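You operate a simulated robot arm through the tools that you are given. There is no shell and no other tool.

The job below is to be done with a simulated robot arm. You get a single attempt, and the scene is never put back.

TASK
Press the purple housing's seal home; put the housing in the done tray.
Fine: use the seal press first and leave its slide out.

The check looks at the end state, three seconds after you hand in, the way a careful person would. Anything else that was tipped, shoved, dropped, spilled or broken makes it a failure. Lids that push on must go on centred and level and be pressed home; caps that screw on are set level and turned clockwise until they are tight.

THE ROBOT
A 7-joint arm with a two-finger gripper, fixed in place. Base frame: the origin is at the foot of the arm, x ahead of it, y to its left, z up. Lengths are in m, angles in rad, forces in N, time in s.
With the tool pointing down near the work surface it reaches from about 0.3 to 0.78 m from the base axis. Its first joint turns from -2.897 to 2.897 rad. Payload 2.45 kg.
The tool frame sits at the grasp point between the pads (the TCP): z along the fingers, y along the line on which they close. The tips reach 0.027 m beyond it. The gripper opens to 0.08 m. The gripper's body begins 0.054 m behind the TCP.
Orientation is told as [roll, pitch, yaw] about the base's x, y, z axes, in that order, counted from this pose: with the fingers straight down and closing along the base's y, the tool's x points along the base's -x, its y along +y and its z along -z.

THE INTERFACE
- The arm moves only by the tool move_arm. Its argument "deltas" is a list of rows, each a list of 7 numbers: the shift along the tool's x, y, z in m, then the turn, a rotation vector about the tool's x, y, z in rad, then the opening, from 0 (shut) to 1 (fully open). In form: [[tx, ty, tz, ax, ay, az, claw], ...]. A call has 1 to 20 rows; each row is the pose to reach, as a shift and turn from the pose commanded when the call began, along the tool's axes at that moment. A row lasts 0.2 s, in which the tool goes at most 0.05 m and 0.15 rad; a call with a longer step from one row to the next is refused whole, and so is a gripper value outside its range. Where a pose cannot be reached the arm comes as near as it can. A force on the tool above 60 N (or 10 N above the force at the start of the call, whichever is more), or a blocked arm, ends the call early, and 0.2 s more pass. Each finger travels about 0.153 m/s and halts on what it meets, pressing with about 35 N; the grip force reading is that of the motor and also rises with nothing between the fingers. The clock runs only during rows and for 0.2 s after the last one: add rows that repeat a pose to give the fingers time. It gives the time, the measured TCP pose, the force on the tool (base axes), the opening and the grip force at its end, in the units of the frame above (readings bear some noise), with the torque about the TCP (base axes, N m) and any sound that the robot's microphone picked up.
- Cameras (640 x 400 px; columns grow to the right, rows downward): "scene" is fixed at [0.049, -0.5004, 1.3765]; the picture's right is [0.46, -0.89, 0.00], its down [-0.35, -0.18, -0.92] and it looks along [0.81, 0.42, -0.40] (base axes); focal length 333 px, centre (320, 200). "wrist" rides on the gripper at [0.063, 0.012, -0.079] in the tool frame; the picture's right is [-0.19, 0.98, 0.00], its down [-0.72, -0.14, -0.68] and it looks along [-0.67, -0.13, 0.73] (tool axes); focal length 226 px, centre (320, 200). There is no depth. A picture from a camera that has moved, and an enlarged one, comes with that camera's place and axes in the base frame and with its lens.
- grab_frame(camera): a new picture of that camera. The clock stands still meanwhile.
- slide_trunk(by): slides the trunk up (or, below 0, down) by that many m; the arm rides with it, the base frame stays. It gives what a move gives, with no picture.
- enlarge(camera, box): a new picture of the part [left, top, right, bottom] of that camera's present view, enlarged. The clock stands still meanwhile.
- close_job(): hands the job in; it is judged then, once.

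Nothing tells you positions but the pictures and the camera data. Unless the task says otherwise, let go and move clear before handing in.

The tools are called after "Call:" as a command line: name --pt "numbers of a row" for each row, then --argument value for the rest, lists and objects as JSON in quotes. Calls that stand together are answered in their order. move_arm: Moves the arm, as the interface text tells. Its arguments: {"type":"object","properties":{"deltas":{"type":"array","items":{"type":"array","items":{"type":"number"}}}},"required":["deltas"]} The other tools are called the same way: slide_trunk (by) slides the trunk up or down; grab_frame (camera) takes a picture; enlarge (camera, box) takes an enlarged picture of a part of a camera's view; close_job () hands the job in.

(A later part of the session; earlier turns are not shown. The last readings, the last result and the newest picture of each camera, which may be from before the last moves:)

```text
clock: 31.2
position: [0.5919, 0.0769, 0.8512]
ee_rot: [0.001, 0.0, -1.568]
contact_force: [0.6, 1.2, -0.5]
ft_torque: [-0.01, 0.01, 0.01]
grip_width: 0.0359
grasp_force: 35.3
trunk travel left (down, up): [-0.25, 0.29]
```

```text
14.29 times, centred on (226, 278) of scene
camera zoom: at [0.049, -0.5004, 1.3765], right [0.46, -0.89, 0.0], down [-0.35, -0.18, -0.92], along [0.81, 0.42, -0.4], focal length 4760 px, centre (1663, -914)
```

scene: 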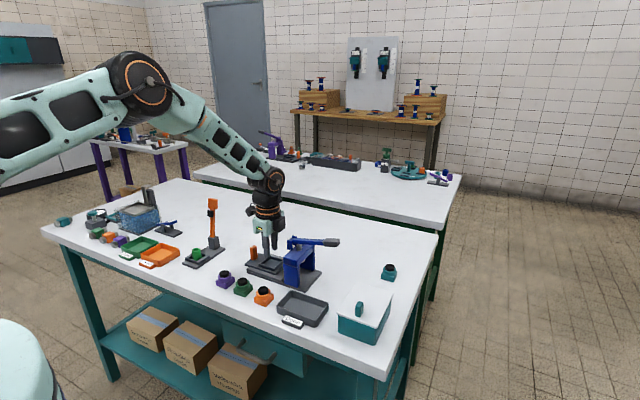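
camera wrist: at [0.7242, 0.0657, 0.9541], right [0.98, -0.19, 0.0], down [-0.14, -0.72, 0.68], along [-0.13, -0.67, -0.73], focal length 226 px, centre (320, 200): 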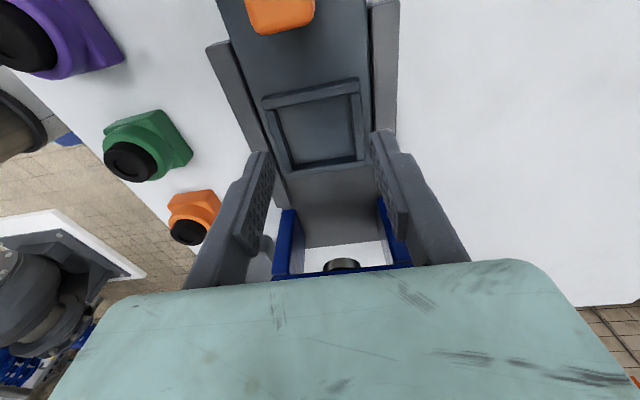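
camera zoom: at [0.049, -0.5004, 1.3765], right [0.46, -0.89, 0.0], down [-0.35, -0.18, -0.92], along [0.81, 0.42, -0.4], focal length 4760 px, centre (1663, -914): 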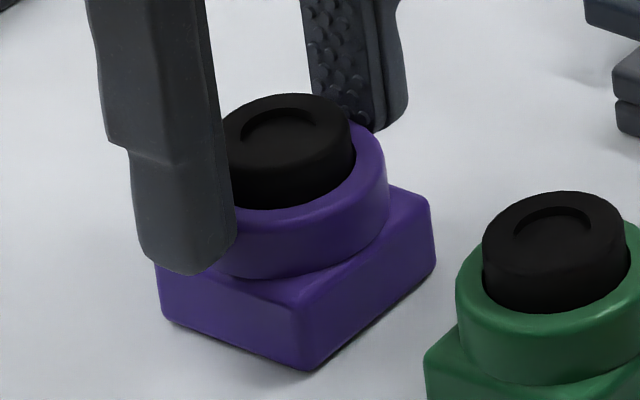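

Gripping the collar at 35.9 mm. A small, slow test lift now.

Call:
move_arm --pt "0 0 -0.003 0 0 0 0.3" --pt "0 0 -0.006 0 0 0 0.3" --pt "0 0 -0.008 0 0 0 0.3" --pt "0 0 -0.008 0 0 0 0.3"

Call:
enlarge --camera "scene" --box '[208, 264, 244, 292]'

```text
clock: 32.2
position: [0.5905, 0.075, 0.8569]
ee_rot: [0.002, 0.0, -1.571]
contact_force: [-0.1, 0.5, -2.6]
ft_torque: [0.01, 0.02, 0.03]
grip_width: 0.0358
grasp_force: 34.6
trunk travel left (down, up): [-0.25, 0.29]
```

```text
14.29 times, centred on (226, 278) of scene
camera zoom: at [0.049, -0.5004, 1.3765], right [0.46, -0.89, 0.0], down [-0.35, -0.18, -0.92], along [0.81, 0.42, -0.4], focal length 4760 px, centre (1663, -914)
```

zoom: 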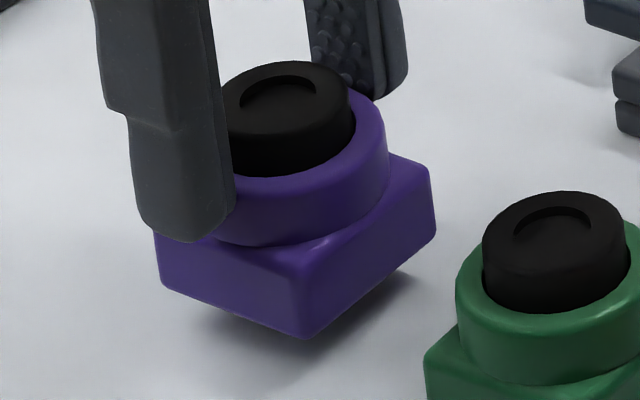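

It lifts, about 2.6 N of weight. I'll hold for a second to check for creeping slip.

Call:
move_arm --pt "0 0 -0.002 0 0 0 0.3" --pt "0 0 -0.004 0 0 0 0.3" --pt "0 0 -0.004 0 0 0 0.3" --pt "0 0 -0.004 0 0 0 0.3" --pt "0 0 -0.004 0 0 0 0.3"

Call:
enlarge --camera "scene" --box '[208, 264, 244, 292]'

```text
clock: 33.4
position: [0.5903, 0.0759, 0.8605]
ee_rot: [0.0, 0.001, -1.571]
contact_force: [-0.2, 0.5, -1.6]
ft_torque: [0.04, 0.02, 0.02]
grip_width: 0.0356
grasp_force: 34.6
trunk travel left (down, up): [-0.25, 0.29]
```

```text
14.29 times, centred on (226, 278) of scene
camera zoom: at [0.049, -0.5004, 1.3765], right [0.46, -0.89, 0.0], down [-0.35, -0.18, -0.92], along [0.81, 0.42, -0.4], focal length 4760 px, centre (1663, -914)
```

zoom: 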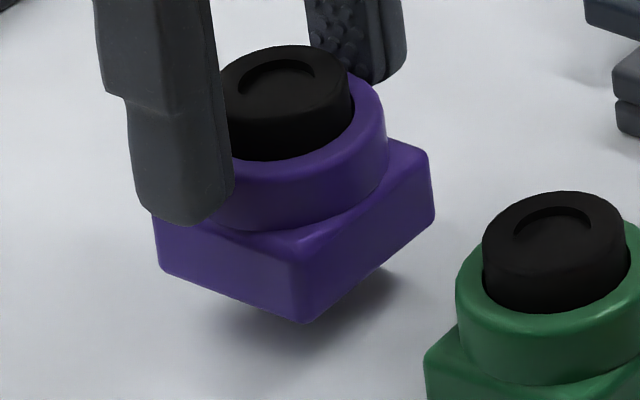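

No slip. I'll lift further slowly, then check again before traversing.

Call:
move_arm --pt "0 0 -0.004 0 0 0 0.3" --pt "0 0 -0.009 0 0 0 0.3" --pt "0 0 -0.014 0 0 0 0.3" --pt "0 0 -0.02 0 0 0 0.3" --pt "0 0 -0.026 0 0 0 0.3" --pt "0 0 -0.03 0 0 0 0.3" --pt "0 0 -0.032 0 0 0 0.3" --pt "0 0 -0.032 0 0 0 0.3"

Call:
enlarge --camera "scene" --box '[208, 254, 244, 282]'

Call:
enlarge --camera "wrist" --box '[200, 60, 440, 210]'

```text
clock: 35.2
position: [0.593, 0.0751, 0.8925]
ee_rot: [0.0, 0.0, -1.569]
contact_force: [-0.1, -0.1, -1.8]
ft_torque: [-0.03, 0.01, 0.01]
grip_width: 0.0358
grasp_force: 35.5
trunk travel left (down, up): [-0.25, 0.29]
```

```text
14.29 times, centred on (226, 268) of scene
camera zoom: at [0.049, -0.5004, 1.3765], right [0.46, -0.89, 0.0], down [-0.35, -0.18, -0.92], along [0.81, 0.42, -0.4], focal length 4760 px, centre (1663, -771)
```

zoom: 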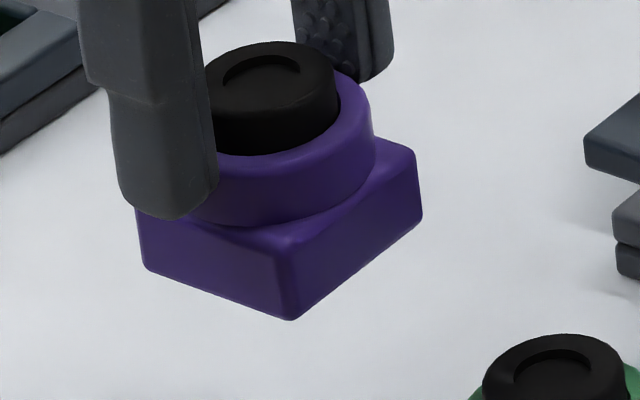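

```text
2.67 times, centred on (320, 135) of wrist
camera zoom: at [0.6051, 0.1392, 0.9719], right [0.98, -0.19, 0.0], down [-0.14, -0.72, 0.68], along [-0.13, -0.67, -0.73], focal length 603 px, centre (320, 373)
```

zoom: 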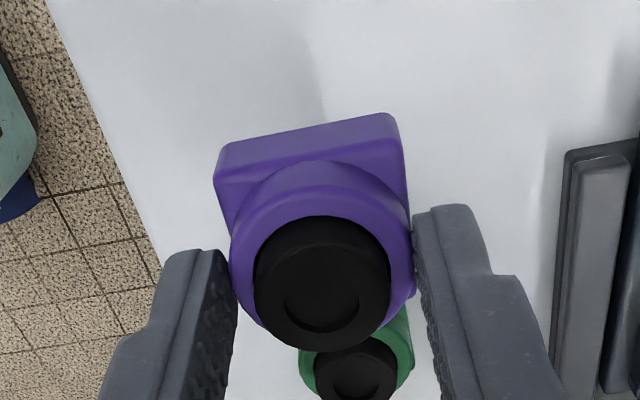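

Holding firm. Now a slow traverse to over the nest.

Call:
move_arm --pt "-0.003 0.005 0 0 0 0 0.3" --pt "-0.0095 0.015 0 0 0 0 0.3" --pt "-0.0165 0.026 0 0 0 0 0.3" --pt "-0.024 0.037 0 0 0 0 0.3" --pt "-0.031 0.048 0 0 0 0 0.3" --pt "-0.038 0.059 0 0 0 0 0.3" --pt "-0.045 0.07 0 0 0 0 0.3" --pt "-0.052 0.081 0 0 0 0 0.3" --pt "-0.059 0.092 0 0 0 0 0.3" --pt "-0.066 0.102 0 0 0 0 0.3" --pt "-0.072 0.111 0 0 0 0 0.3" --pt "-0.0757 0.1164 0 0 0 0 0.3" --pt "-0.0757 0.1164 0 0 0 0 0.3" --pt "-0.0757 0.1164 0 0 0 0 0.3"

Call:
enlarge --camera "wrist" --box '[200, 40, 440, 210]'

Call:
enlarge --camera "scene" --box '[245, 225, 315, 280]'

```text
clock: 38.2
position: [0.7075, 0.0002, 0.8921]
ee_rot: [-0.002, 0.001, -1.571]
contact_force: [0.2, 0.1, -1.3]
ft_torque: [0.02, -0.01, -0.02]
grip_width: 0.0358
grasp_force: 34.5
trunk travel left (down, up): [-0.25, 0.29]
```

```text
2.35 times, centred on (320, 125) of wrist
camera zoom: at [0.7207, 0.0638, 0.9716], right [0.98, -0.19, 0.0], down [-0.14, -0.72, 0.68], along [-0.13, -0.67, -0.73], focal length 532 px, centre (320, 376)
```

zoom: 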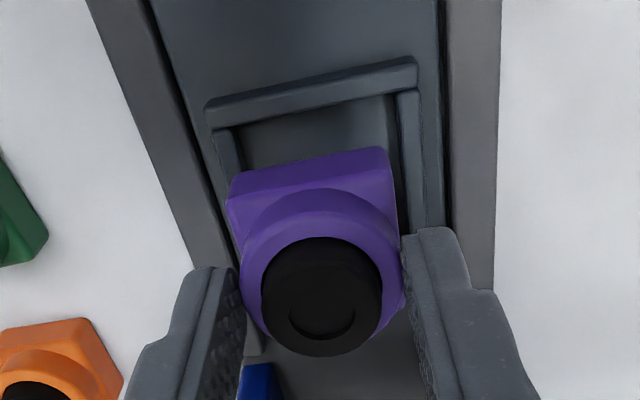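

```text
7.27 times, centred on (280, 252) of scene
camera zoom: at [0.049, -0.5004, 1.3765], right [0.46, -0.89, 0.0], down [-0.35, -0.18, -0.92], along [0.81, 0.42, -0.4], focal length 2423 px, centre (611, -182)
```

zoom: 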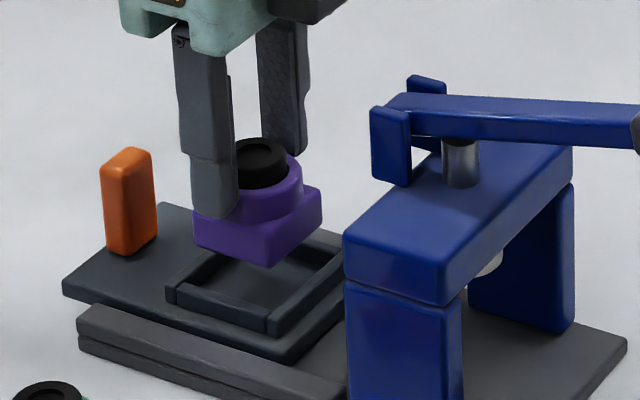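

Looks aligned over the nest. I'll lower to just above the walls and check once more.

Call:
move_arm --pt "0 0 0.005 0 0 0 0.3" --pt "0 0 0.01 0 0 0 0.3" --pt "0 0 0.015 0 0 0 0.3" --pt "0 0 0.015 0 0 0 0.3" --pt "0 0 0.015 0 0 0 0.3"

Call:
enlarge --camera "wrist" --box '[230, 50, 400, 170]'

Call:
enlarge --camera "scene" --box '[258, 235, 308, 275]'

```text
clock: 39.4
position: [0.7097, -0.0012, 0.8773]
ee_rot: [0.0, -0.001, -1.571]
contact_force: [-1.1, 0.3, -0.5]
ft_torque: [0.0, 0.01, 0.02]
grip_width: 0.0357
grasp_force: 35.2
trunk travel left (down, up): [-0.25, 0.29]
```

```text
3.33 times, centred on (315, 110) of wrist
camera zoom: at [0.7218, 0.0637, 0.957], right [0.98, -0.19, 0.0], down [-0.14, -0.72, 0.68], along [-0.13, -0.67, -0.73], focal length 754 px, centre (337, 500)
```

zoom: 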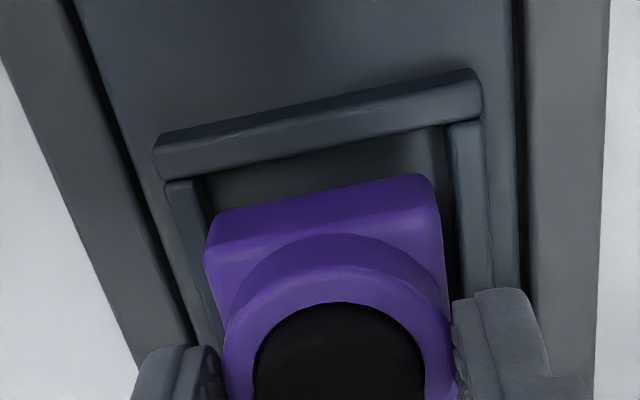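

```text
10.00 times, centred on (283, 255) of scene
camera zoom: at [0.049, -0.5004, 1.3765], right [0.46, -0.89, 0.0], down [-0.35, -0.18, -0.92], along [0.81, 0.42, -0.4], focal length 3332 px, centre (690, -350)
```

zoom: 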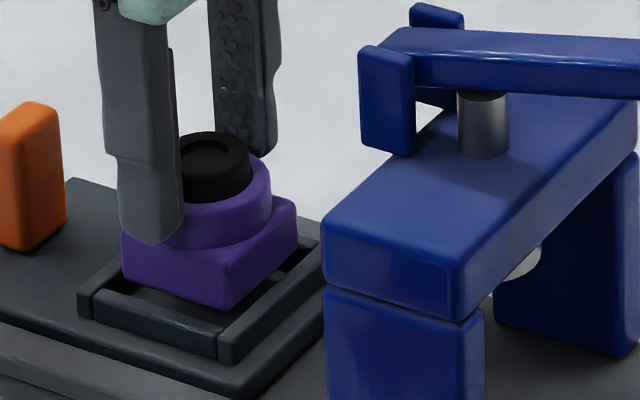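

Aligned within a couple of mm; I'll nudge +x by 0.8 mm and lower slowly into the nest, watching the force.

Call:
move_arm --pt "0 0.0008 0 0 0 0 0.3" --pt "0 0.0008 0.002 0 0 0 0.3" --pt "0 0.0008 0.004 0 0 0 0.3" --pt "0 0.0008 0.006 0 0 0 0.3" --pt "0 0.0008 0.008 0 0 0 0.3" --pt "0 0.0008 0.009 0 0 0 0.3" --pt "0 0.0008 0.009 0 0 0 0.3"

Call:
enlarge --camera "wrist" --box '[230, 50, 400, 170]'

Call:
enlarge --camera "scene" --box '[258, 235, 308, 275]'

```text
clock: 41.0
position: [0.7098, -0.0006, 0.8684]
ee_rot: [0.0, 0.001, -1.57]
contact_force: [0.4, 0.1, -1.2]
ft_torque: [-0.02, -0.01, 0.0]
grip_width: 0.0359
grasp_force: 35.3
trunk travel left (down, up): [-0.25, 0.29]
```

```text
3.33 times, centred on (315, 110) of wrist
camera zoom: at [0.722, 0.0638, 0.9476], right [0.98, -0.19, 0.0], down [-0.14, -0.72, 0.68], along [-0.13, -0.67, -0.73], focal length 754 px, centre (337, 500)
```

zoom: 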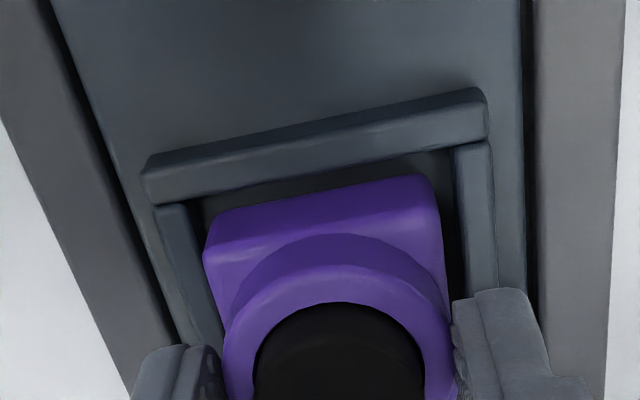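

```text
10.00 times, centred on (283, 255) of scene
camera zoom: at [0.049, -0.5004, 1.3765], right [0.46, -0.89, 0.0], down [-0.35, -0.18, -0.92], along [0.81, 0.42, -0.4], focal length 3332 px, centre (690, -350)
```

zoom: 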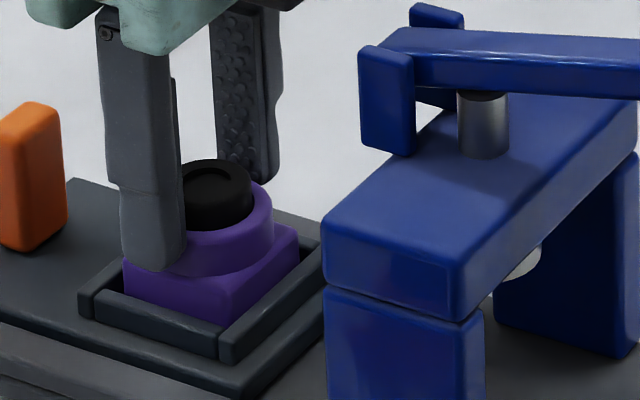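

It's dropping into the nest between the walls. I'll continue down in small steps until it touches the floor.

Call:
move_arm --pt "0 0.0006 0.001 0 0 0 0.3" --pt "0 0.0006 0.002 0 0 0 0.3" --pt "0 0.0006 0.003 0 0 0 0.3" --pt "0 0.0006 0.004 0 0 0 0.3" --pt "0 0.0006 0.005 0 0 0 0.3" --pt "0 0.0006 0.005 0 0 0 0.3"

Call:
enlarge --camera "scene" --box '[258, 235, 308, 275]'

```text
clock: 42.4
position: [0.7092, -0.0022, 0.8673]
ee_rot: [0.005, 0.0, -1.568]
contact_force: [-2.7, 0.9, 27.3]
ft_torque: [0.01, 0.35, 0.02]
grip_width: 0.0357
grasp_force: 35.5
trunk travel left (down, up): [-0.25, 0.29]
```

```text
10.00 times, centred on (283, 255) of scene
camera zoom: at [0.049, -0.5004, 1.3765], right [0.46, -0.89, 0.0], down [-0.35, -0.18, -0.92], along [0.81, 0.42, -0.4], focal length 3332 px, centre (690, -350)
```

zoom: 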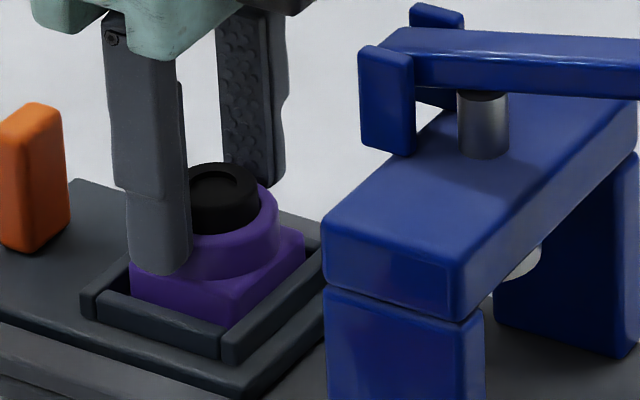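

Contact with 27 N, but the torque says it's biased to the −x side. I'll look closely before going on.

Call:
enlarge --camera "wrist" --box '[230, 50, 400, 170]'

Call:
enlarge --camera "scene" --box '[262, 247, 294, 271]'

```text
3.33 times, centred on (315, 110) of wrist
camera zoom: at [0.7224, 0.0623, 0.9464], right [0.98, -0.19, 0.0], down [-0.14, -0.72, 0.68], along [-0.13, -0.67, -0.73], focal length 754 px, centre (337, 500)
```

zoom: 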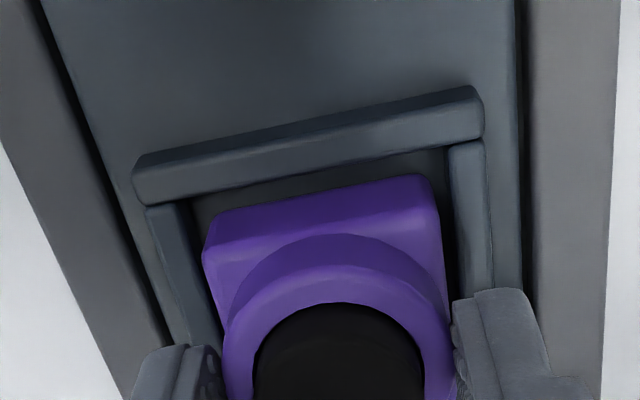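

```text
16.00 times, centred on (278, 259) of scene
camera zoom: at [0.049, -0.5004, 1.3765], right [0.46, -0.89, 0.0], down [-0.35, -0.18, -0.92], along [0.81, 0.42, -0.4], focal length 5331 px, centre (992, -744)
```

zoom: 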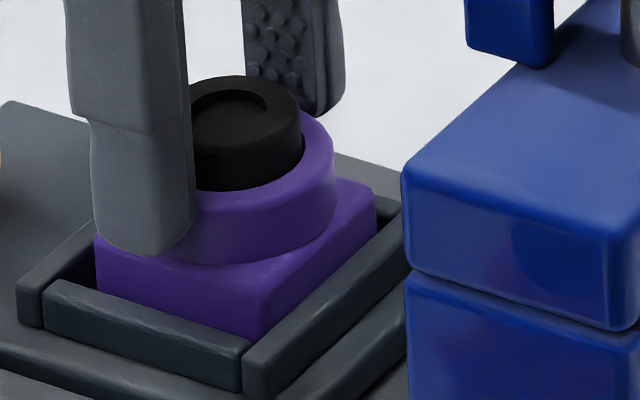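

The base is down inside the nest walls and seated on the floor (TCP height matches). I'll ease the force, release and rise.

Call:
move_arm --pt "0 0 -0.0035 0 0 0 0.3" --pt "0 0 -0.0035 0 0 0 0.4" --pt "0 0 -0.0035 0 0 0 0.5" --pt "0 0 -0.0035 0 0 0 0.6" --pt "0 0 -0.0035 0 0 0 0.6" --pt "0 0 -0.015 0 0 0 0.6" --pt "0 0 -0.035 0 0 0 0.6" --pt "0 0 -0.06 0 0 0 0.6" --pt "0 0 -0.065 0 0 0 0.6"

Call:
enlarge --camera "wrist" --box '[220, 40, 420, 165]'

Call:
enlarge --camera "scene" --box '[258, 240, 306, 276]'

Call:
grab_frame --camera "wrist"

```text
clock: 44.4
position: [0.7109, 0.0018, 0.9295]
ee_rot: [0.0, 0.002, -1.569]
contact_force: [-0.6, 0.3, -0.3]
ft_torque: [-0.02, -0.02, -0.02]
grip_width: 0.0479
grasp_force: 0.0
trunk travel left (down, up): [-0.25, 0.29]
```

```text
3.20 times, centred on (320, 102) of wrist
camera zoom: at [0.7232, 0.0649, 1.0083], right [0.98, -0.19, 0.0], down [-0.14, -0.72, 0.68], along [-0.13, -0.67, -0.73], focal length 723 px, centre (320, 512)
```

zoom: 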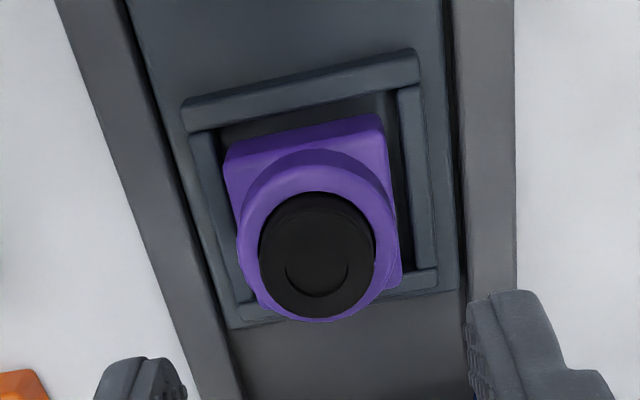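

```text
11.11 times, centred on (282, 258) of scene
camera zoom: at [0.049, -0.5004, 1.3765], right [0.46, -0.89, 0.0], down [-0.35, -0.18, -0.92], along [0.81, 0.42, -0.4], focal length 3702 px, centre (742, -444)
```

zoom: 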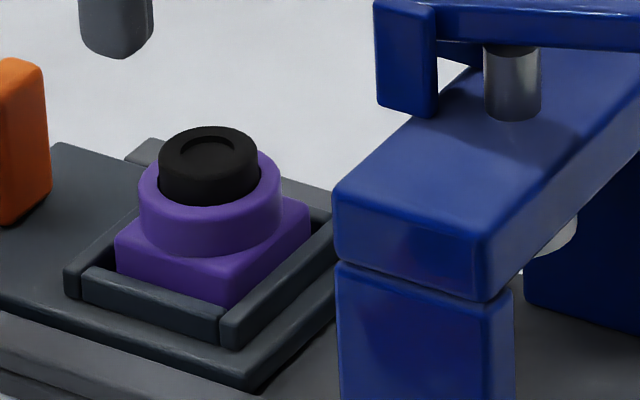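

```text
taken
camera wrist: at [0.7232, 0.0649, 1.0083], right [0.98, -0.19, 0.0], down [-0.14, -0.72, 0.68], along [-0.13, -0.67, -0.73], focal length 226 px, centre (320, 200)
```

wrist: 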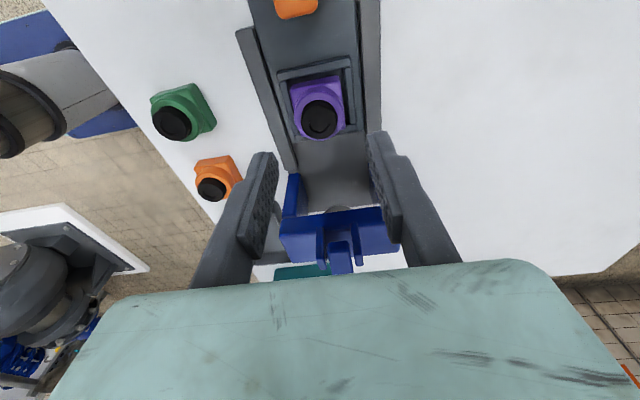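

The housing is seated level in the nest. Next I'll grip the orange knob (about (0.709, 0.065), ~20 mm wide in x, top ~0.853) to push the slide in under the ram; first I'll position above it.

Call:
move_arm --pt "0.025 -0.0005 0 0 0 0 0.6" --pt "0.05 -0.0008 0 0 0 0 0.6" --pt "0.065 -0.0008 0 0 0 0 0.6" --pt "0.065 -0.0008 0.015 0 0 0 0.6" --pt "0.065 -0.0008 0.03 0 0 0 0.6" --pt "0.065 -0.0008 0.035 0 0 0 0.6" --pt "0.065 -0.0008 0.035 0 0 0 0.6"

Call:
enlarge --camera "wrist" --box '[200, 60, 440, 210]'

Call:
enlarge --camera "scene" --box '[235, 225, 315, 285]'

```text
clock: 46.0
position: [0.7078, 0.0641, 0.8927]
ee_rot: [0.0, 0.0, -1.57]
contact_force: [0.3, -0.4, 0.3]
ft_torque: [-0.03, -0.04, 0.0]
grip_width: 0.0482
grasp_force: 0.1
trunk travel left (down, up): [-0.25, 0.29]
```

```text
2.67 times, centred on (320, 135) of wrist
camera zoom: at [0.7214, 0.1287, 0.9722], right [0.98, -0.19, 0.0], down [-0.14, -0.72, 0.68], along [-0.13, -0.67, -0.73], focal length 603 px, centre (320, 373)
```

zoom: 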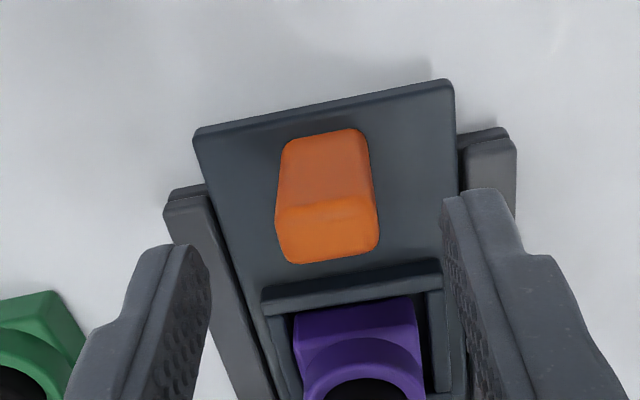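

```text
6.67 times, centred on (275, 255) of scene
camera zoom: at [0.049, -0.5004, 1.3765], right [0.46, -0.89, 0.0], down [-0.35, -0.18, -0.92], along [0.81, 0.42, -0.4], focal length 2221 px, centre (620, -167)
```

zoom: 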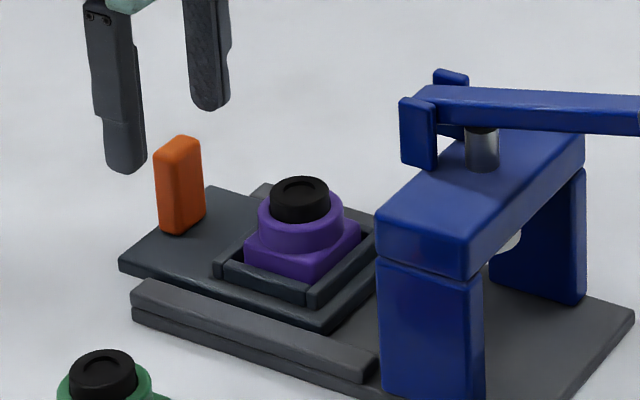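

The knob top centre is about (0.709, 0.062). I'll lower over it and close on it.

Call:
move_arm --pt "-0.0025 0.001 0.01 0 0 0 0.6" --pt "-0.0025 0.001 0.02 0 0 0 0.6" --pt "-0.0025 0.001 0.028 0 0 0 0.6" --pt "-0.0025 0.001 0.031 0 0 0 0.6" --pt "-0.0025 0.001 0.031 0 0 0 0.5" --pt "-0.0025 0.001 0.031 0 0 0 0.4" --pt "-0.0025 0.001 0.031 0 0 0 0.32" --pt "-0.0025 0.001 0.031 0 0 0 0.24" --pt "-0.0025 0.001 0.031 0 0 0 0.2" --pt "-0.0025 0.001 0.031 0 0 0 0.2"

Call:
enlarge --camera "wrist" --box '[200, 60, 440, 210]'

Call:
enlarge --camera "scene" --box '[235, 225, 315, 285]'

```text
clock: 48.2
position: [0.7107, 0.0617, 0.8622]
ee_rot: [-0.002, -0.001, -1.571]
contact_force: [8.0, -0.1, -2.8]
ft_torque: [0.0, -0.21, 0.0]
grip_width: 0.0216
grasp_force: 44.6
trunk travel left (down, up): [-0.25, 0.29]
```

```text
2.67 times, centred on (320, 135) of wrist
camera zoom: at [0.7227, 0.1257, 0.9417], right [0.98, -0.19, 0.0], down [-0.14, -0.72, 0.68], along [-0.13, -0.67, -0.73], focal length 603 px, centre (320, 373)
```

zoom: 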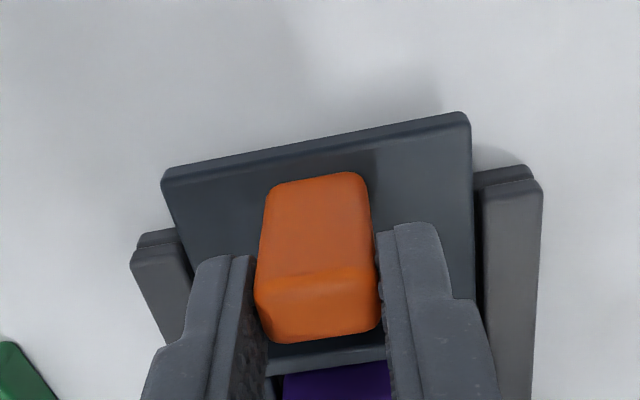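

```text
6.67 times, centred on (275, 255) of scene
camera zoom: at [0.049, -0.5004, 1.3765], right [0.46, -0.89, 0.0], down [-0.35, -0.18, -0.92], along [0.81, 0.42, -0.4], focal length 2221 px, centre (620, -167)
```

zoom: 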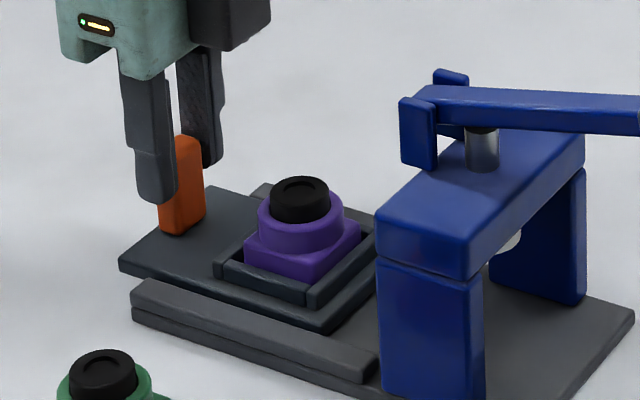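

Knob gripped (21.6 mm). I'll slide it toward the ram (−y) slowly.

Call:
move_arm --pt "-0.003 0.0008 0 0 0 0 0.2" --pt "-0.008 0.0008 0 0 0 0 0.2" --pt "-0.014 0.0008 0 0 0 0 0.2" --pt "-0.02 0.0008 0 0 0 0 0.2" --pt "-0.026 0.0008 0 0 0 0 0.2" --pt "-0.032 0.0008 0 0 0 0 0.2" --pt "-0.038 0.0008 0 0 0 0 0.2" --pt "-0.044 0.0008 0 0 0 0 0.2" --pt "-0.05 0.0008 0 0 0 0 0.2" --pt "-0.055 0.0008 0 0 0 0 0.2" --pt "-0.06 0.0008 0 0 0 0 0.2" --pt "-0.06 0.0008 0 0 0 0 0.2"

Call:
enlarge --camera "scene" --box '[240, 225, 330, 290]'

Call:
grab_frame --camera "wrist"

```text
clock: 50.8
position: [0.7095, 0.0012, 0.863]
ee_rot: [0.0, 0.002, -1.571]
contact_force: [-0.6, 0.1, 0.3]
ft_torque: [0.08, 0.03, 0.03]
grip_width: 0.0217
grasp_force: 45.0
trunk travel left (down, up): [-0.25, 0.29]
```

```text
6.15 times, centred on (285, 258) of scene
camera zoom: at [0.049, -0.5004, 1.3765], right [0.46, -0.89, 0.0], down [-0.35, -0.18, -0.92], along [0.81, 0.42, -0.4], focal length 2050 px, centre (535, -154)
```

zoom: 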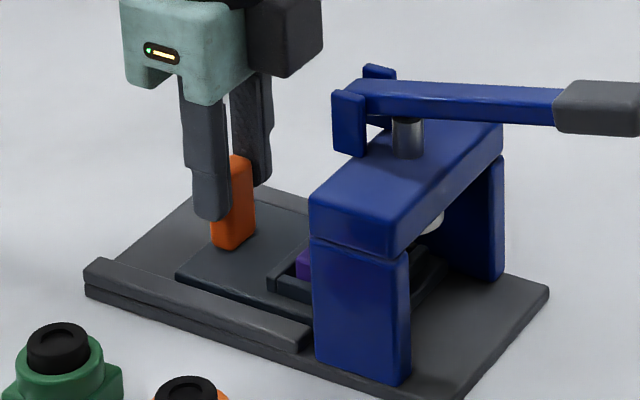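

```text
taken
camera wrist: at [0.7228, 0.0656, 0.9416], right [0.98, -0.19, 0.0], down [-0.14, -0.72, 0.68], along [-0.13, -0.67, -0.73], focal length 226 px, centre (320, 200)
```

wrist: 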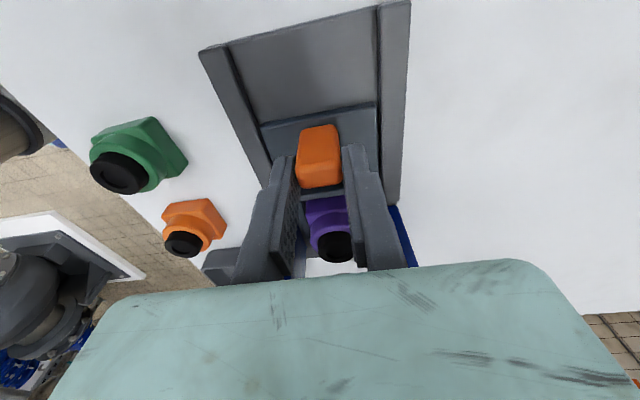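

The slide moved 60 mm freely and the housing is going under the beam. I'll continue in finer steps, watching for the stop.

Call:
move_arm --pt "-0.003 0 0 0 0 0 0.2" --pt "-0.006 0 0 0 0 0 0.2" --pt "-0.009 0 0 0 0 0 0.2" --pt "-0.012 0 0 0 0 0 0.2" --pt "-0.015 0 0 0 0 0 0.2" --pt "-0.018 0 0 0 0 0 0.2" --pt "-0.02 0 0 0 0 0 0.2" --pt "-0.02 0 0 0 0 0 0.2"

Call:
enlarge --camera "scene" --box '[240, 225, 330, 290]'

Call:
grab_frame --camera "wrist"

```text
clock: 52.6
position: [0.7099, -0.018, 0.8632]
ee_rot: [-0.002, -0.001, -1.57]
contact_force: [-3.4, 0.7, -6.1]
ft_torque: [0.08, 0.0, -0.02]
grip_width: 0.0215
grasp_force: 44.5
trunk travel left (down, up): [-0.25, 0.29]
```

```text
6.15 times, centred on (285, 258) of scene
camera zoom: at [0.049, -0.5004, 1.3765], right [0.46, -0.89, 0.0], down [-0.35, -0.18, -0.92], along [0.81, 0.42, -0.4], focal length 2050 px, centre (535, -154)
```

zoom: 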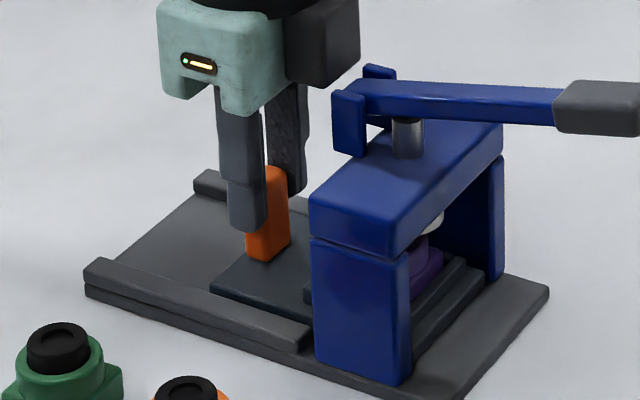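

```text
taken
camera wrist: at [0.7229, 0.0459, 0.9417], right [0.98, -0.19, 0.0], down [-0.14, -0.72, 0.68], along [-0.13, -0.67, -0.73], focal length 226 px, centre (320, 200)
```

wrist: 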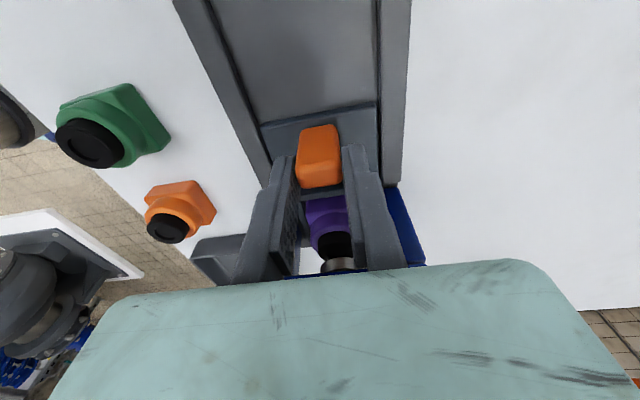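

No stop yet; the seal is arriving under the ram. Continuing in 2 mm steps.

Call:
move_arm --pt "-0.002 0 0 0 0 0 0.2" --pt "-0.004 0 0 0 0 0 0.2" --pt "-0.006 0 0 0 0 0 0.2" --pt "-0.008 0 0 0 0 0 0.2" --pt "-0.01 0 0 0 0 0 0.2" --pt "-0.01 0 0 0 0 0 0.2"

Call:
enlarge --camera "scene" --box '[260, 230, 330, 285]'

Call:
enlarge --camera "wrist" --box '[240, 110, 440, 280]'

```text
clock: 54.0
position: [0.7113, -0.0285, 0.862]
ee_rot: [0.0, -0.001, -1.568]
contact_force: [-6.1, 0.6, -4.8]
ft_torque: [0.18, 0.13, 0.06]
grip_width: 0.0215
grasp_force: 45.5
trunk travel left (down, up): [-0.25, 0.29]
```

```text
7.27 times, centred on (295, 258) of scene
camera zoom: at [0.049, -0.5004, 1.3765], right [0.46, -0.89, 0.0], down [-0.35, -0.18, -0.92], along [0.81, 0.42, -0.4], focal length 2423 px, centre (502, -218)
```

zoom: 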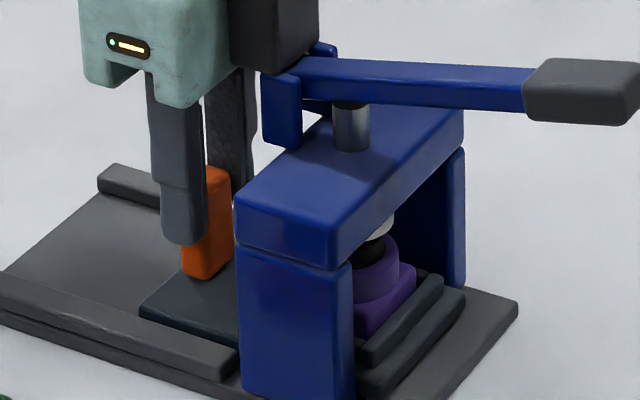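

```text
2.35 times, centred on (340, 195) of wrist
camera zoom: at [0.7228, 0.0354, 0.9417], right [0.98, -0.19, 0.0], down [-0.14, -0.72, 0.68], along [-0.13, -0.67, -0.73], focal length 532 px, centre (273, 212)
```

zoom: 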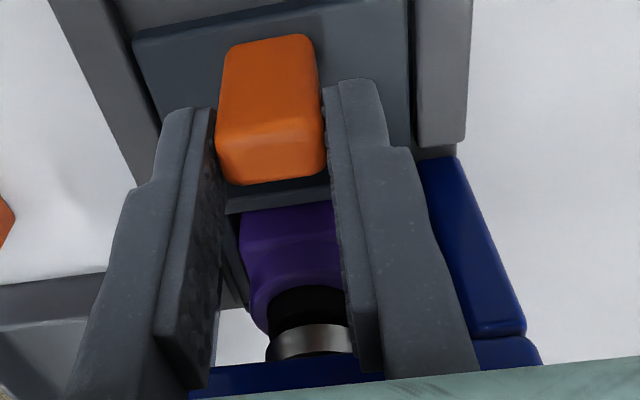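

Travelled 90 mm with no stop. I'll zoom in to judge how the seal lines up with the ram and how close my gripper body is to the lever fork.

Call:
enlarge --camera "scene" --box '[292, 248, 324, 272]'

Call:
enlarge --camera "scene" --box '[265, 222, 313, 258]'

Call:
enlarge --camera "wrist" --box '[310, 190, 390, 250]'

```text
16.00 times, centred on (308, 260) of scene
camera zoom: at [0.049, -0.5004, 1.3765], right [0.46, -0.89, 0.0], down [-0.35, -0.18, -0.92], along [0.81, 0.42, -0.4], focal length 5331 px, centre (512, -760)
```

zoom: 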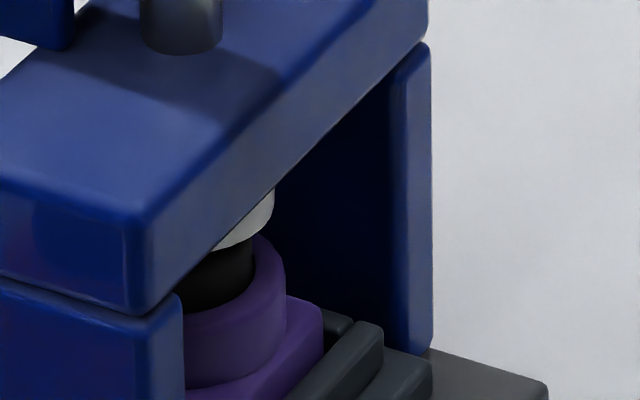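

```text
11.11 times, centred on (289, 240) of scene
camera zoom: at [0.049, -0.5004, 1.3765], right [0.46, -0.89, 0.0], down [-0.35, -0.18, -0.92], along [0.81, 0.42, -0.4], focal length 3702 px, centre (664, -244)
```

zoom: 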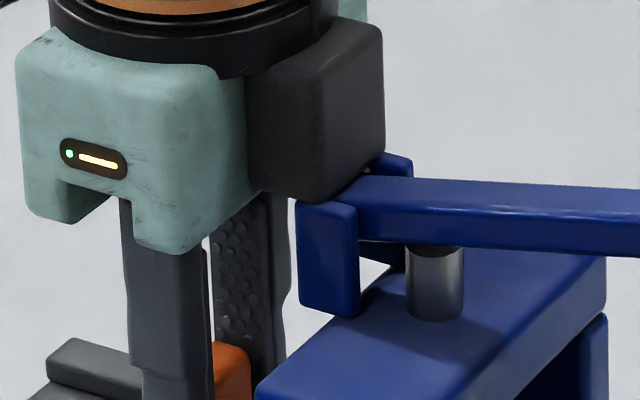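

```text
6.67 times, centred on (350, 220) of wrist
camera zoom: at [0.7228, 0.0354, 0.9417], right [0.98, -0.19, 0.0], down [-0.14, -0.72, 0.68], along [-0.13, -0.67, -0.73], focal length 1507 px, centre (120, 67)
```

zoom: 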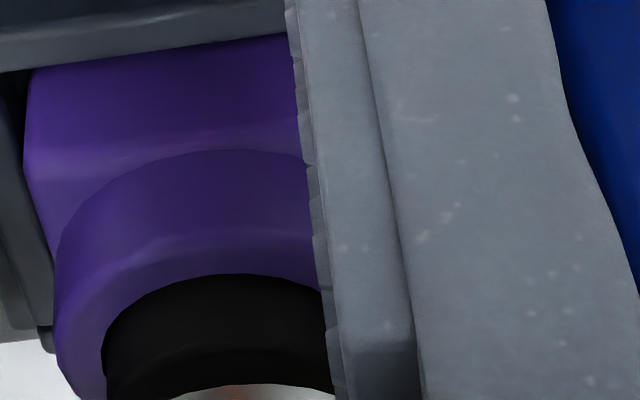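

The seal is nearly under the ram axis (about 1 mm short), but a block on my gripper is close to the lever fork, so I won't go further in this grip. I'll release the knob, rise, and push it from behind with closed fingers to reach the stop.

Call:
move_arm --pt "0 0 0 0 0 0 0.35" --pt "0 0 0 0 0 0 0.45" --pt "0 0 -0.01 0 0 0 0.45" --pt "0 0 -0.03 0 0 0 0.45" --pt "0.005 0 -0.045 0 0 0 0.3" --pt "0.02 0 -0.045 0 0 0 0.1" --pt "0.038 0 -0.045 0 0 0 0" --pt "0.038 0 -0.03 0 0 0 0" --pt "0.038 0 -0.01 0 0 0 0" --pt "0.038 0 0.0 0 0 0 0" --pt "0.038 0 0.0 0 0 0 0"

Call:
enlarge --camera "scene" --box '[255, 222, 335, 282]'

Call:
enlarge --camera "wrist" --box '[240, 110, 440, 280]'

```text
clock: 56.4
position: [0.7098, 0.01, 0.8632]
ee_rot: [-0.001, 0.001, -1.57]
contact_force: [-0.2, 1.0, -0.1]
ft_torque: [-0.02, 0.0, 0.04]
grip_width: 0.0
grasp_force: 29.3
trunk travel left (down, up): [-0.25, 0.29]
```

```text
6.67 times, centred on (295, 252) of scene
camera zoom: at [0.049, -0.5004, 1.3765], right [0.46, -0.89, 0.0], down [-0.35, -0.18, -0.92], along [0.81, 0.42, -0.4], focal length 2221 px, centre (487, -147)
```

zoom: 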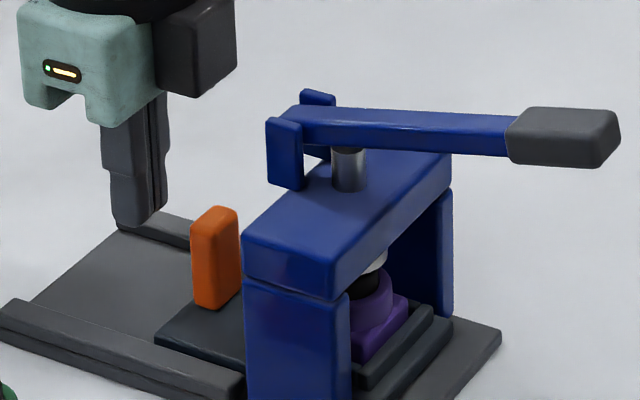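

```text
2.35 times, centred on (340, 195) of wrist
camera zoom: at [0.7227, 0.0752, 0.9424], right [0.98, -0.19, 0.0], down [-0.14, -0.72, 0.68], along [-0.13, -0.67, -0.73], focal length 532 px, centre (273, 212)
```

zoom: 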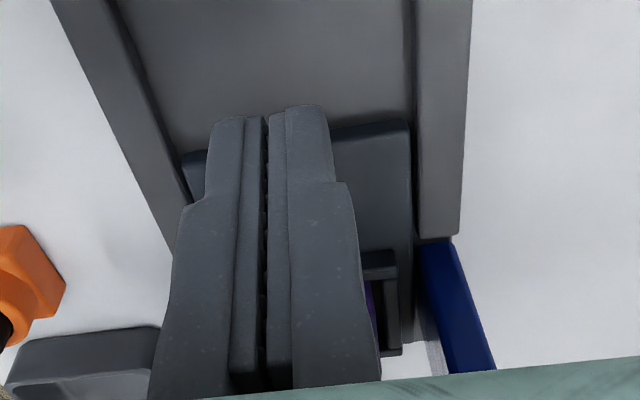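

Clear of the knob. Now I push it from behind gently until I feel the stop.

Call:
move_arm --pt "-0.006 0 0 0 0 0 0" --pt "-0.012 0 0 0 0 0 0" --pt "-0.018 0 0 0 0 0 0" --pt "-0.021 0 0 0 0 0 0" --pt "-0.023 0 0 0 0 0 0" --pt "-0.025 0 0 0 0 0 0" --pt "-0.027 0 0 0 0 0 0" --pt "-0.027 0 0 0 0 0 0"

Call:
enlarge --camera "scene" --box '[255, 222, 335, 282]'

```text
clock: 58.2
position: [0.7109, -0.0158, 0.8623]
ee_rot: [-0.001, 0.001, -1.571]
contact_force: [-1.0, 7.5, 2.0]
ft_torque: [-0.01, 0.07, -0.03]
grip_width: 0.0059
grasp_force: 30.4
trunk travel left (down, up): [-0.25, 0.29]
```

```text
6.67 times, centred on (295, 252) of scene
camera zoom: at [0.049, -0.5004, 1.3765], right [0.46, -0.89, 0.0], down [-0.35, -0.18, -0.92], along [0.81, 0.42, -0.4], focal length 2221 px, centre (487, -147)
```

zoom: 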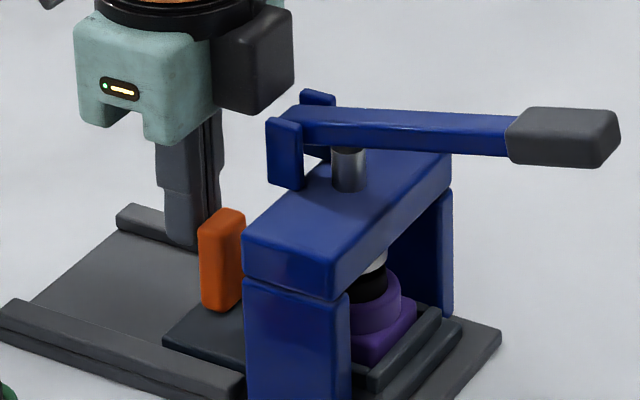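

The slide advanced about 4 mm more and force is 7.5 N. A bit more to confirm the stop.

Call:
move_arm --pt "-0.001 0 0 0 0 0 0" --pt "-0.002 0 0 0 0 0 0" --pt "-0.003 0 0 0 0 0 0" --pt "-0.003 0 0 0 0 0 0"

Call:
enlarge --camera "scene" --box '[255, 222, 335, 282]'

Call:
enlarge --camera "scene" --box '[292, 248, 324, 272]'

```text
clock: 59.2
position: [0.7106, -0.0165, 0.8616]
ee_rot: [-0.001, -0.001, -1.567]
contact_force: [5.3, 26.1, -1.2]
ft_torque: [0.09, -0.22, -0.01]
grip_width: 0.0059
grasp_force: 29.5
trunk travel left (down, up): [-0.25, 0.29]
```

```text
6.67 times, centred on (295, 252) of scene
camera zoom: at [0.049, -0.5004, 1.3765], right [0.46, -0.89, 0.0], down [-0.35, -0.18, -0.92], along [0.81, 0.42, -0.4], focal length 2221 px, centre (487, -147)
```

zoom: 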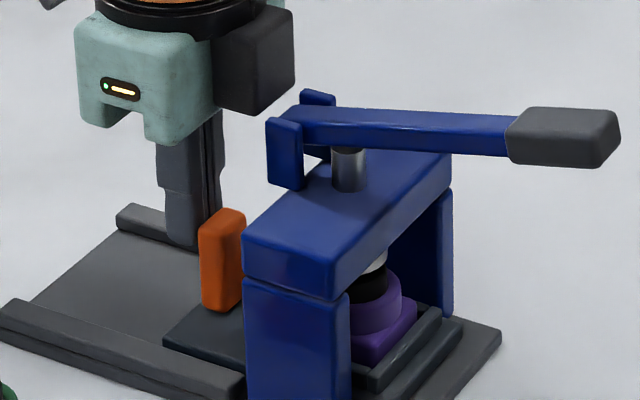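

```text
16.00 times, centred on (308, 260) of scene
camera zoom: at [0.049, -0.5004, 1.3765], right [0.46, -0.89, 0.0], down [-0.35, -0.18, -0.92], along [0.81, 0.42, -0.4], focal length 5331 px, centre (512, -760)
```

zoom: 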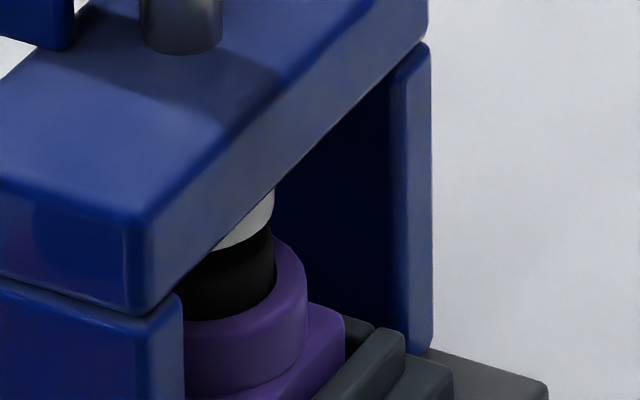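

The slide is firmly at its inner stop (26 N with no movement), with the seal under the ram foot. Now I'll back off, rise, and go look at the lever handle.

Call:
move_arm --pt "0.01 0 0 0 0 0 0" --pt "0.03 0 -0.01 0 0 0 0" --pt "0.03 0 -0.05 0 0 0 0" --pt "0.03 0 -0.095 0 0 0 0" --pt "0.02 0.003 -0.14 0 0 0 0" --pt "-0.025 0.006 -0.15 0 0 0 0" --pt "-0.065 0.008 -0.15 0 0 0 0" --pt "-0.1 0.01 -0.15 0 0 0 0" --pt "-0.1 0.01 -0.15 0 0 0 0"

Call:
grab_frame --camera "wrist"

Call:
enlarge --camera "wrist" --box '[230, 60, 430, 210]'

Call:
grab_frame --camera "scene"

```text
clock: 61.2
position: [0.7196, -0.1193, 1.0127]
ee_rot: [-0.001, 0.001, -1.57]
contact_force: [0.9, -0.6, -0.9]
ft_torque: [0.03, 0.01, 0.0]
grip_width: 0.0001
grasp_force: 29.8
trunk travel left (down, up): [-0.25, 0.29]
```

```text
taken
camera wrist: at [0.7318, -0.0556, 1.0916], right [0.98, -0.19, 0.0], down [-0.14, -0.72, 0.68], along [-0.13, -0.67, -0.73], focal length 226 px, centre (320, 200)
```

wrist: 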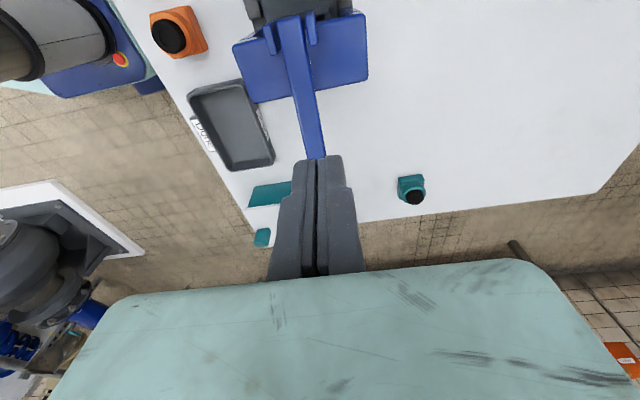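

```text
2.67 times, centred on (330, 135) of wrist
camera zoom: at [0.7318, -0.0556, 1.0916], right [0.98, -0.19, 0.0], down [-0.14, -0.72, 0.68], along [-0.13, -0.67, -0.73], focal length 603 px, centre (293, 373)
```

zoom: 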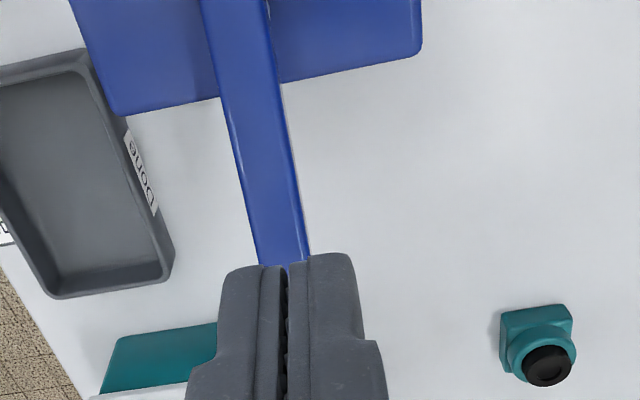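

```text
taken
```

scene: 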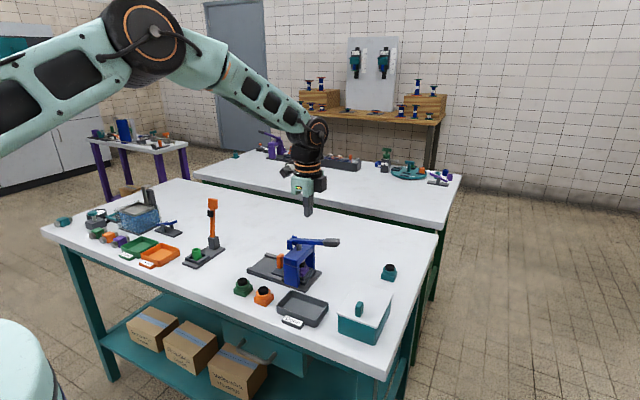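

The lever runs along y at x ≈ 0.711, with the handle block around y = -0.193 and its top near z 0.945. I'll position closed fingertips just above it.

Call:
move_arm --pt "-0.03 -0.005 0 0 0 0 0" --pt "-0.06 -0.01 0 0 0 0 0" --pt "-0.073 -0.01 0.01 0 0 0 0" --pt "-0.073 -0.01 0.024 0 0 0 0" --pt "-0.073 -0.01 0.024 0 0 0 0"

Call:
enlarge --camera "wrist" --box '[230, 60, 430, 210]'

Call:
enlarge --camera "scene" --box '[285, 215, 365, 275]'

```text
clock: 62.4
position: [0.7114, -0.1931, 0.9878]
ee_rot: [-0.001, -0.001, -1.57]
contact_force: [0.1, 0.0, 0.7]
ft_torque: [-0.02, 0.02, 0.0]
grip_width: 0.0
grasp_force: 30.1
trunk travel left (down, up): [-0.25, 0.29]
```

```text
2.67 times, centred on (330, 135) of wrist
camera zoom: at [0.7237, -0.129, 1.0669], right [0.98, -0.19, 0.0], down [-0.14, -0.72, 0.68], along [-0.13, -0.67, -0.73], focal length 603 px, centre (293, 373)
```

zoom: 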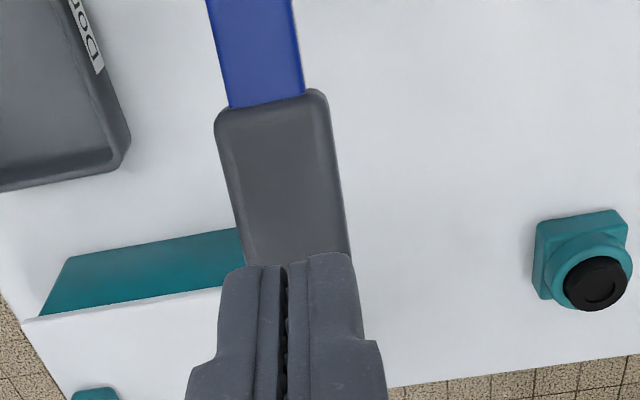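

```text
6.67 times, centred on (325, 245) of scene
camera zoom: at [0.049, -0.5004, 1.3765], right [0.46, -0.89, 0.0], down [-0.35, -0.18, -0.92], along [0.81, 0.42, -0.4], focal length 2221 px, centre (287, -100)
```

zoom: 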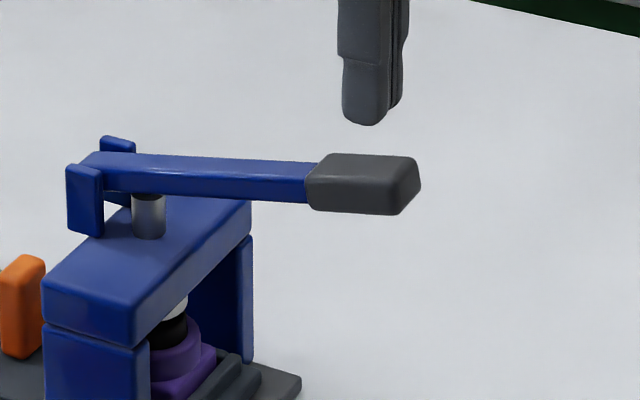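

Fingertips are centred over the handle block, about 13 mm above it. I'll press down slowly, following the lever's arc.

Call:
move_arm --pt "0 0 0.006 0 0 0 0" --pt "0 0 0.012 0 0 0 0" --pt "0.0 0 0.016 0 0 0 0" --pt "0.0004 0 0.02 0 0 0 0" --pt "0.0008 0 0.024 0 0 0 0" --pt "0.0012 0 0.028 0 0 0 0" --pt "0.0016 0 0.032 0 0 0 0" --pt "0.0016 0 0.032 0 0 0 0"

Call:
enlarge --camera "scene" --box '[285, 215, 365, 275]'

```text
clock: 64.2
position: [0.7119, -0.1911, 0.9569]
ee_rot: [-0.001, -0.001, -1.57]
contact_force: [0.1, -0.3, 2.1]
ft_torque: [-0.04, 0.03, 0.01]
grip_width: 0.0059
grasp_force: 30.1
trunk travel left (down, up): [-0.25, 0.29]
```

```text
6.67 times, centred on (325, 245) of scene
camera zoom: at [0.049, -0.5004, 1.3765], right [0.46, -0.89, 0.0], down [-0.35, -0.18, -0.92], along [0.81, 0.42, -0.4], focal length 2221 px, centre (287, -100)
```

zoom: 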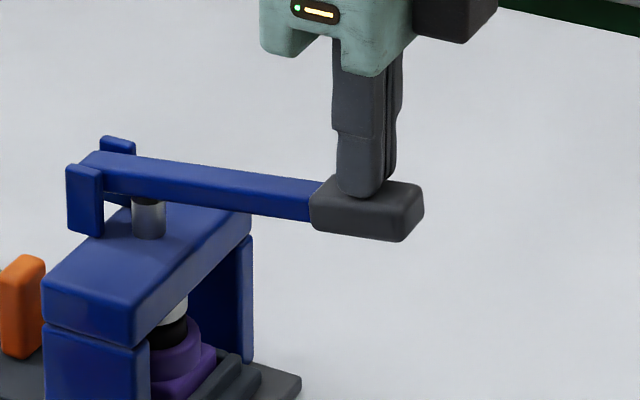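

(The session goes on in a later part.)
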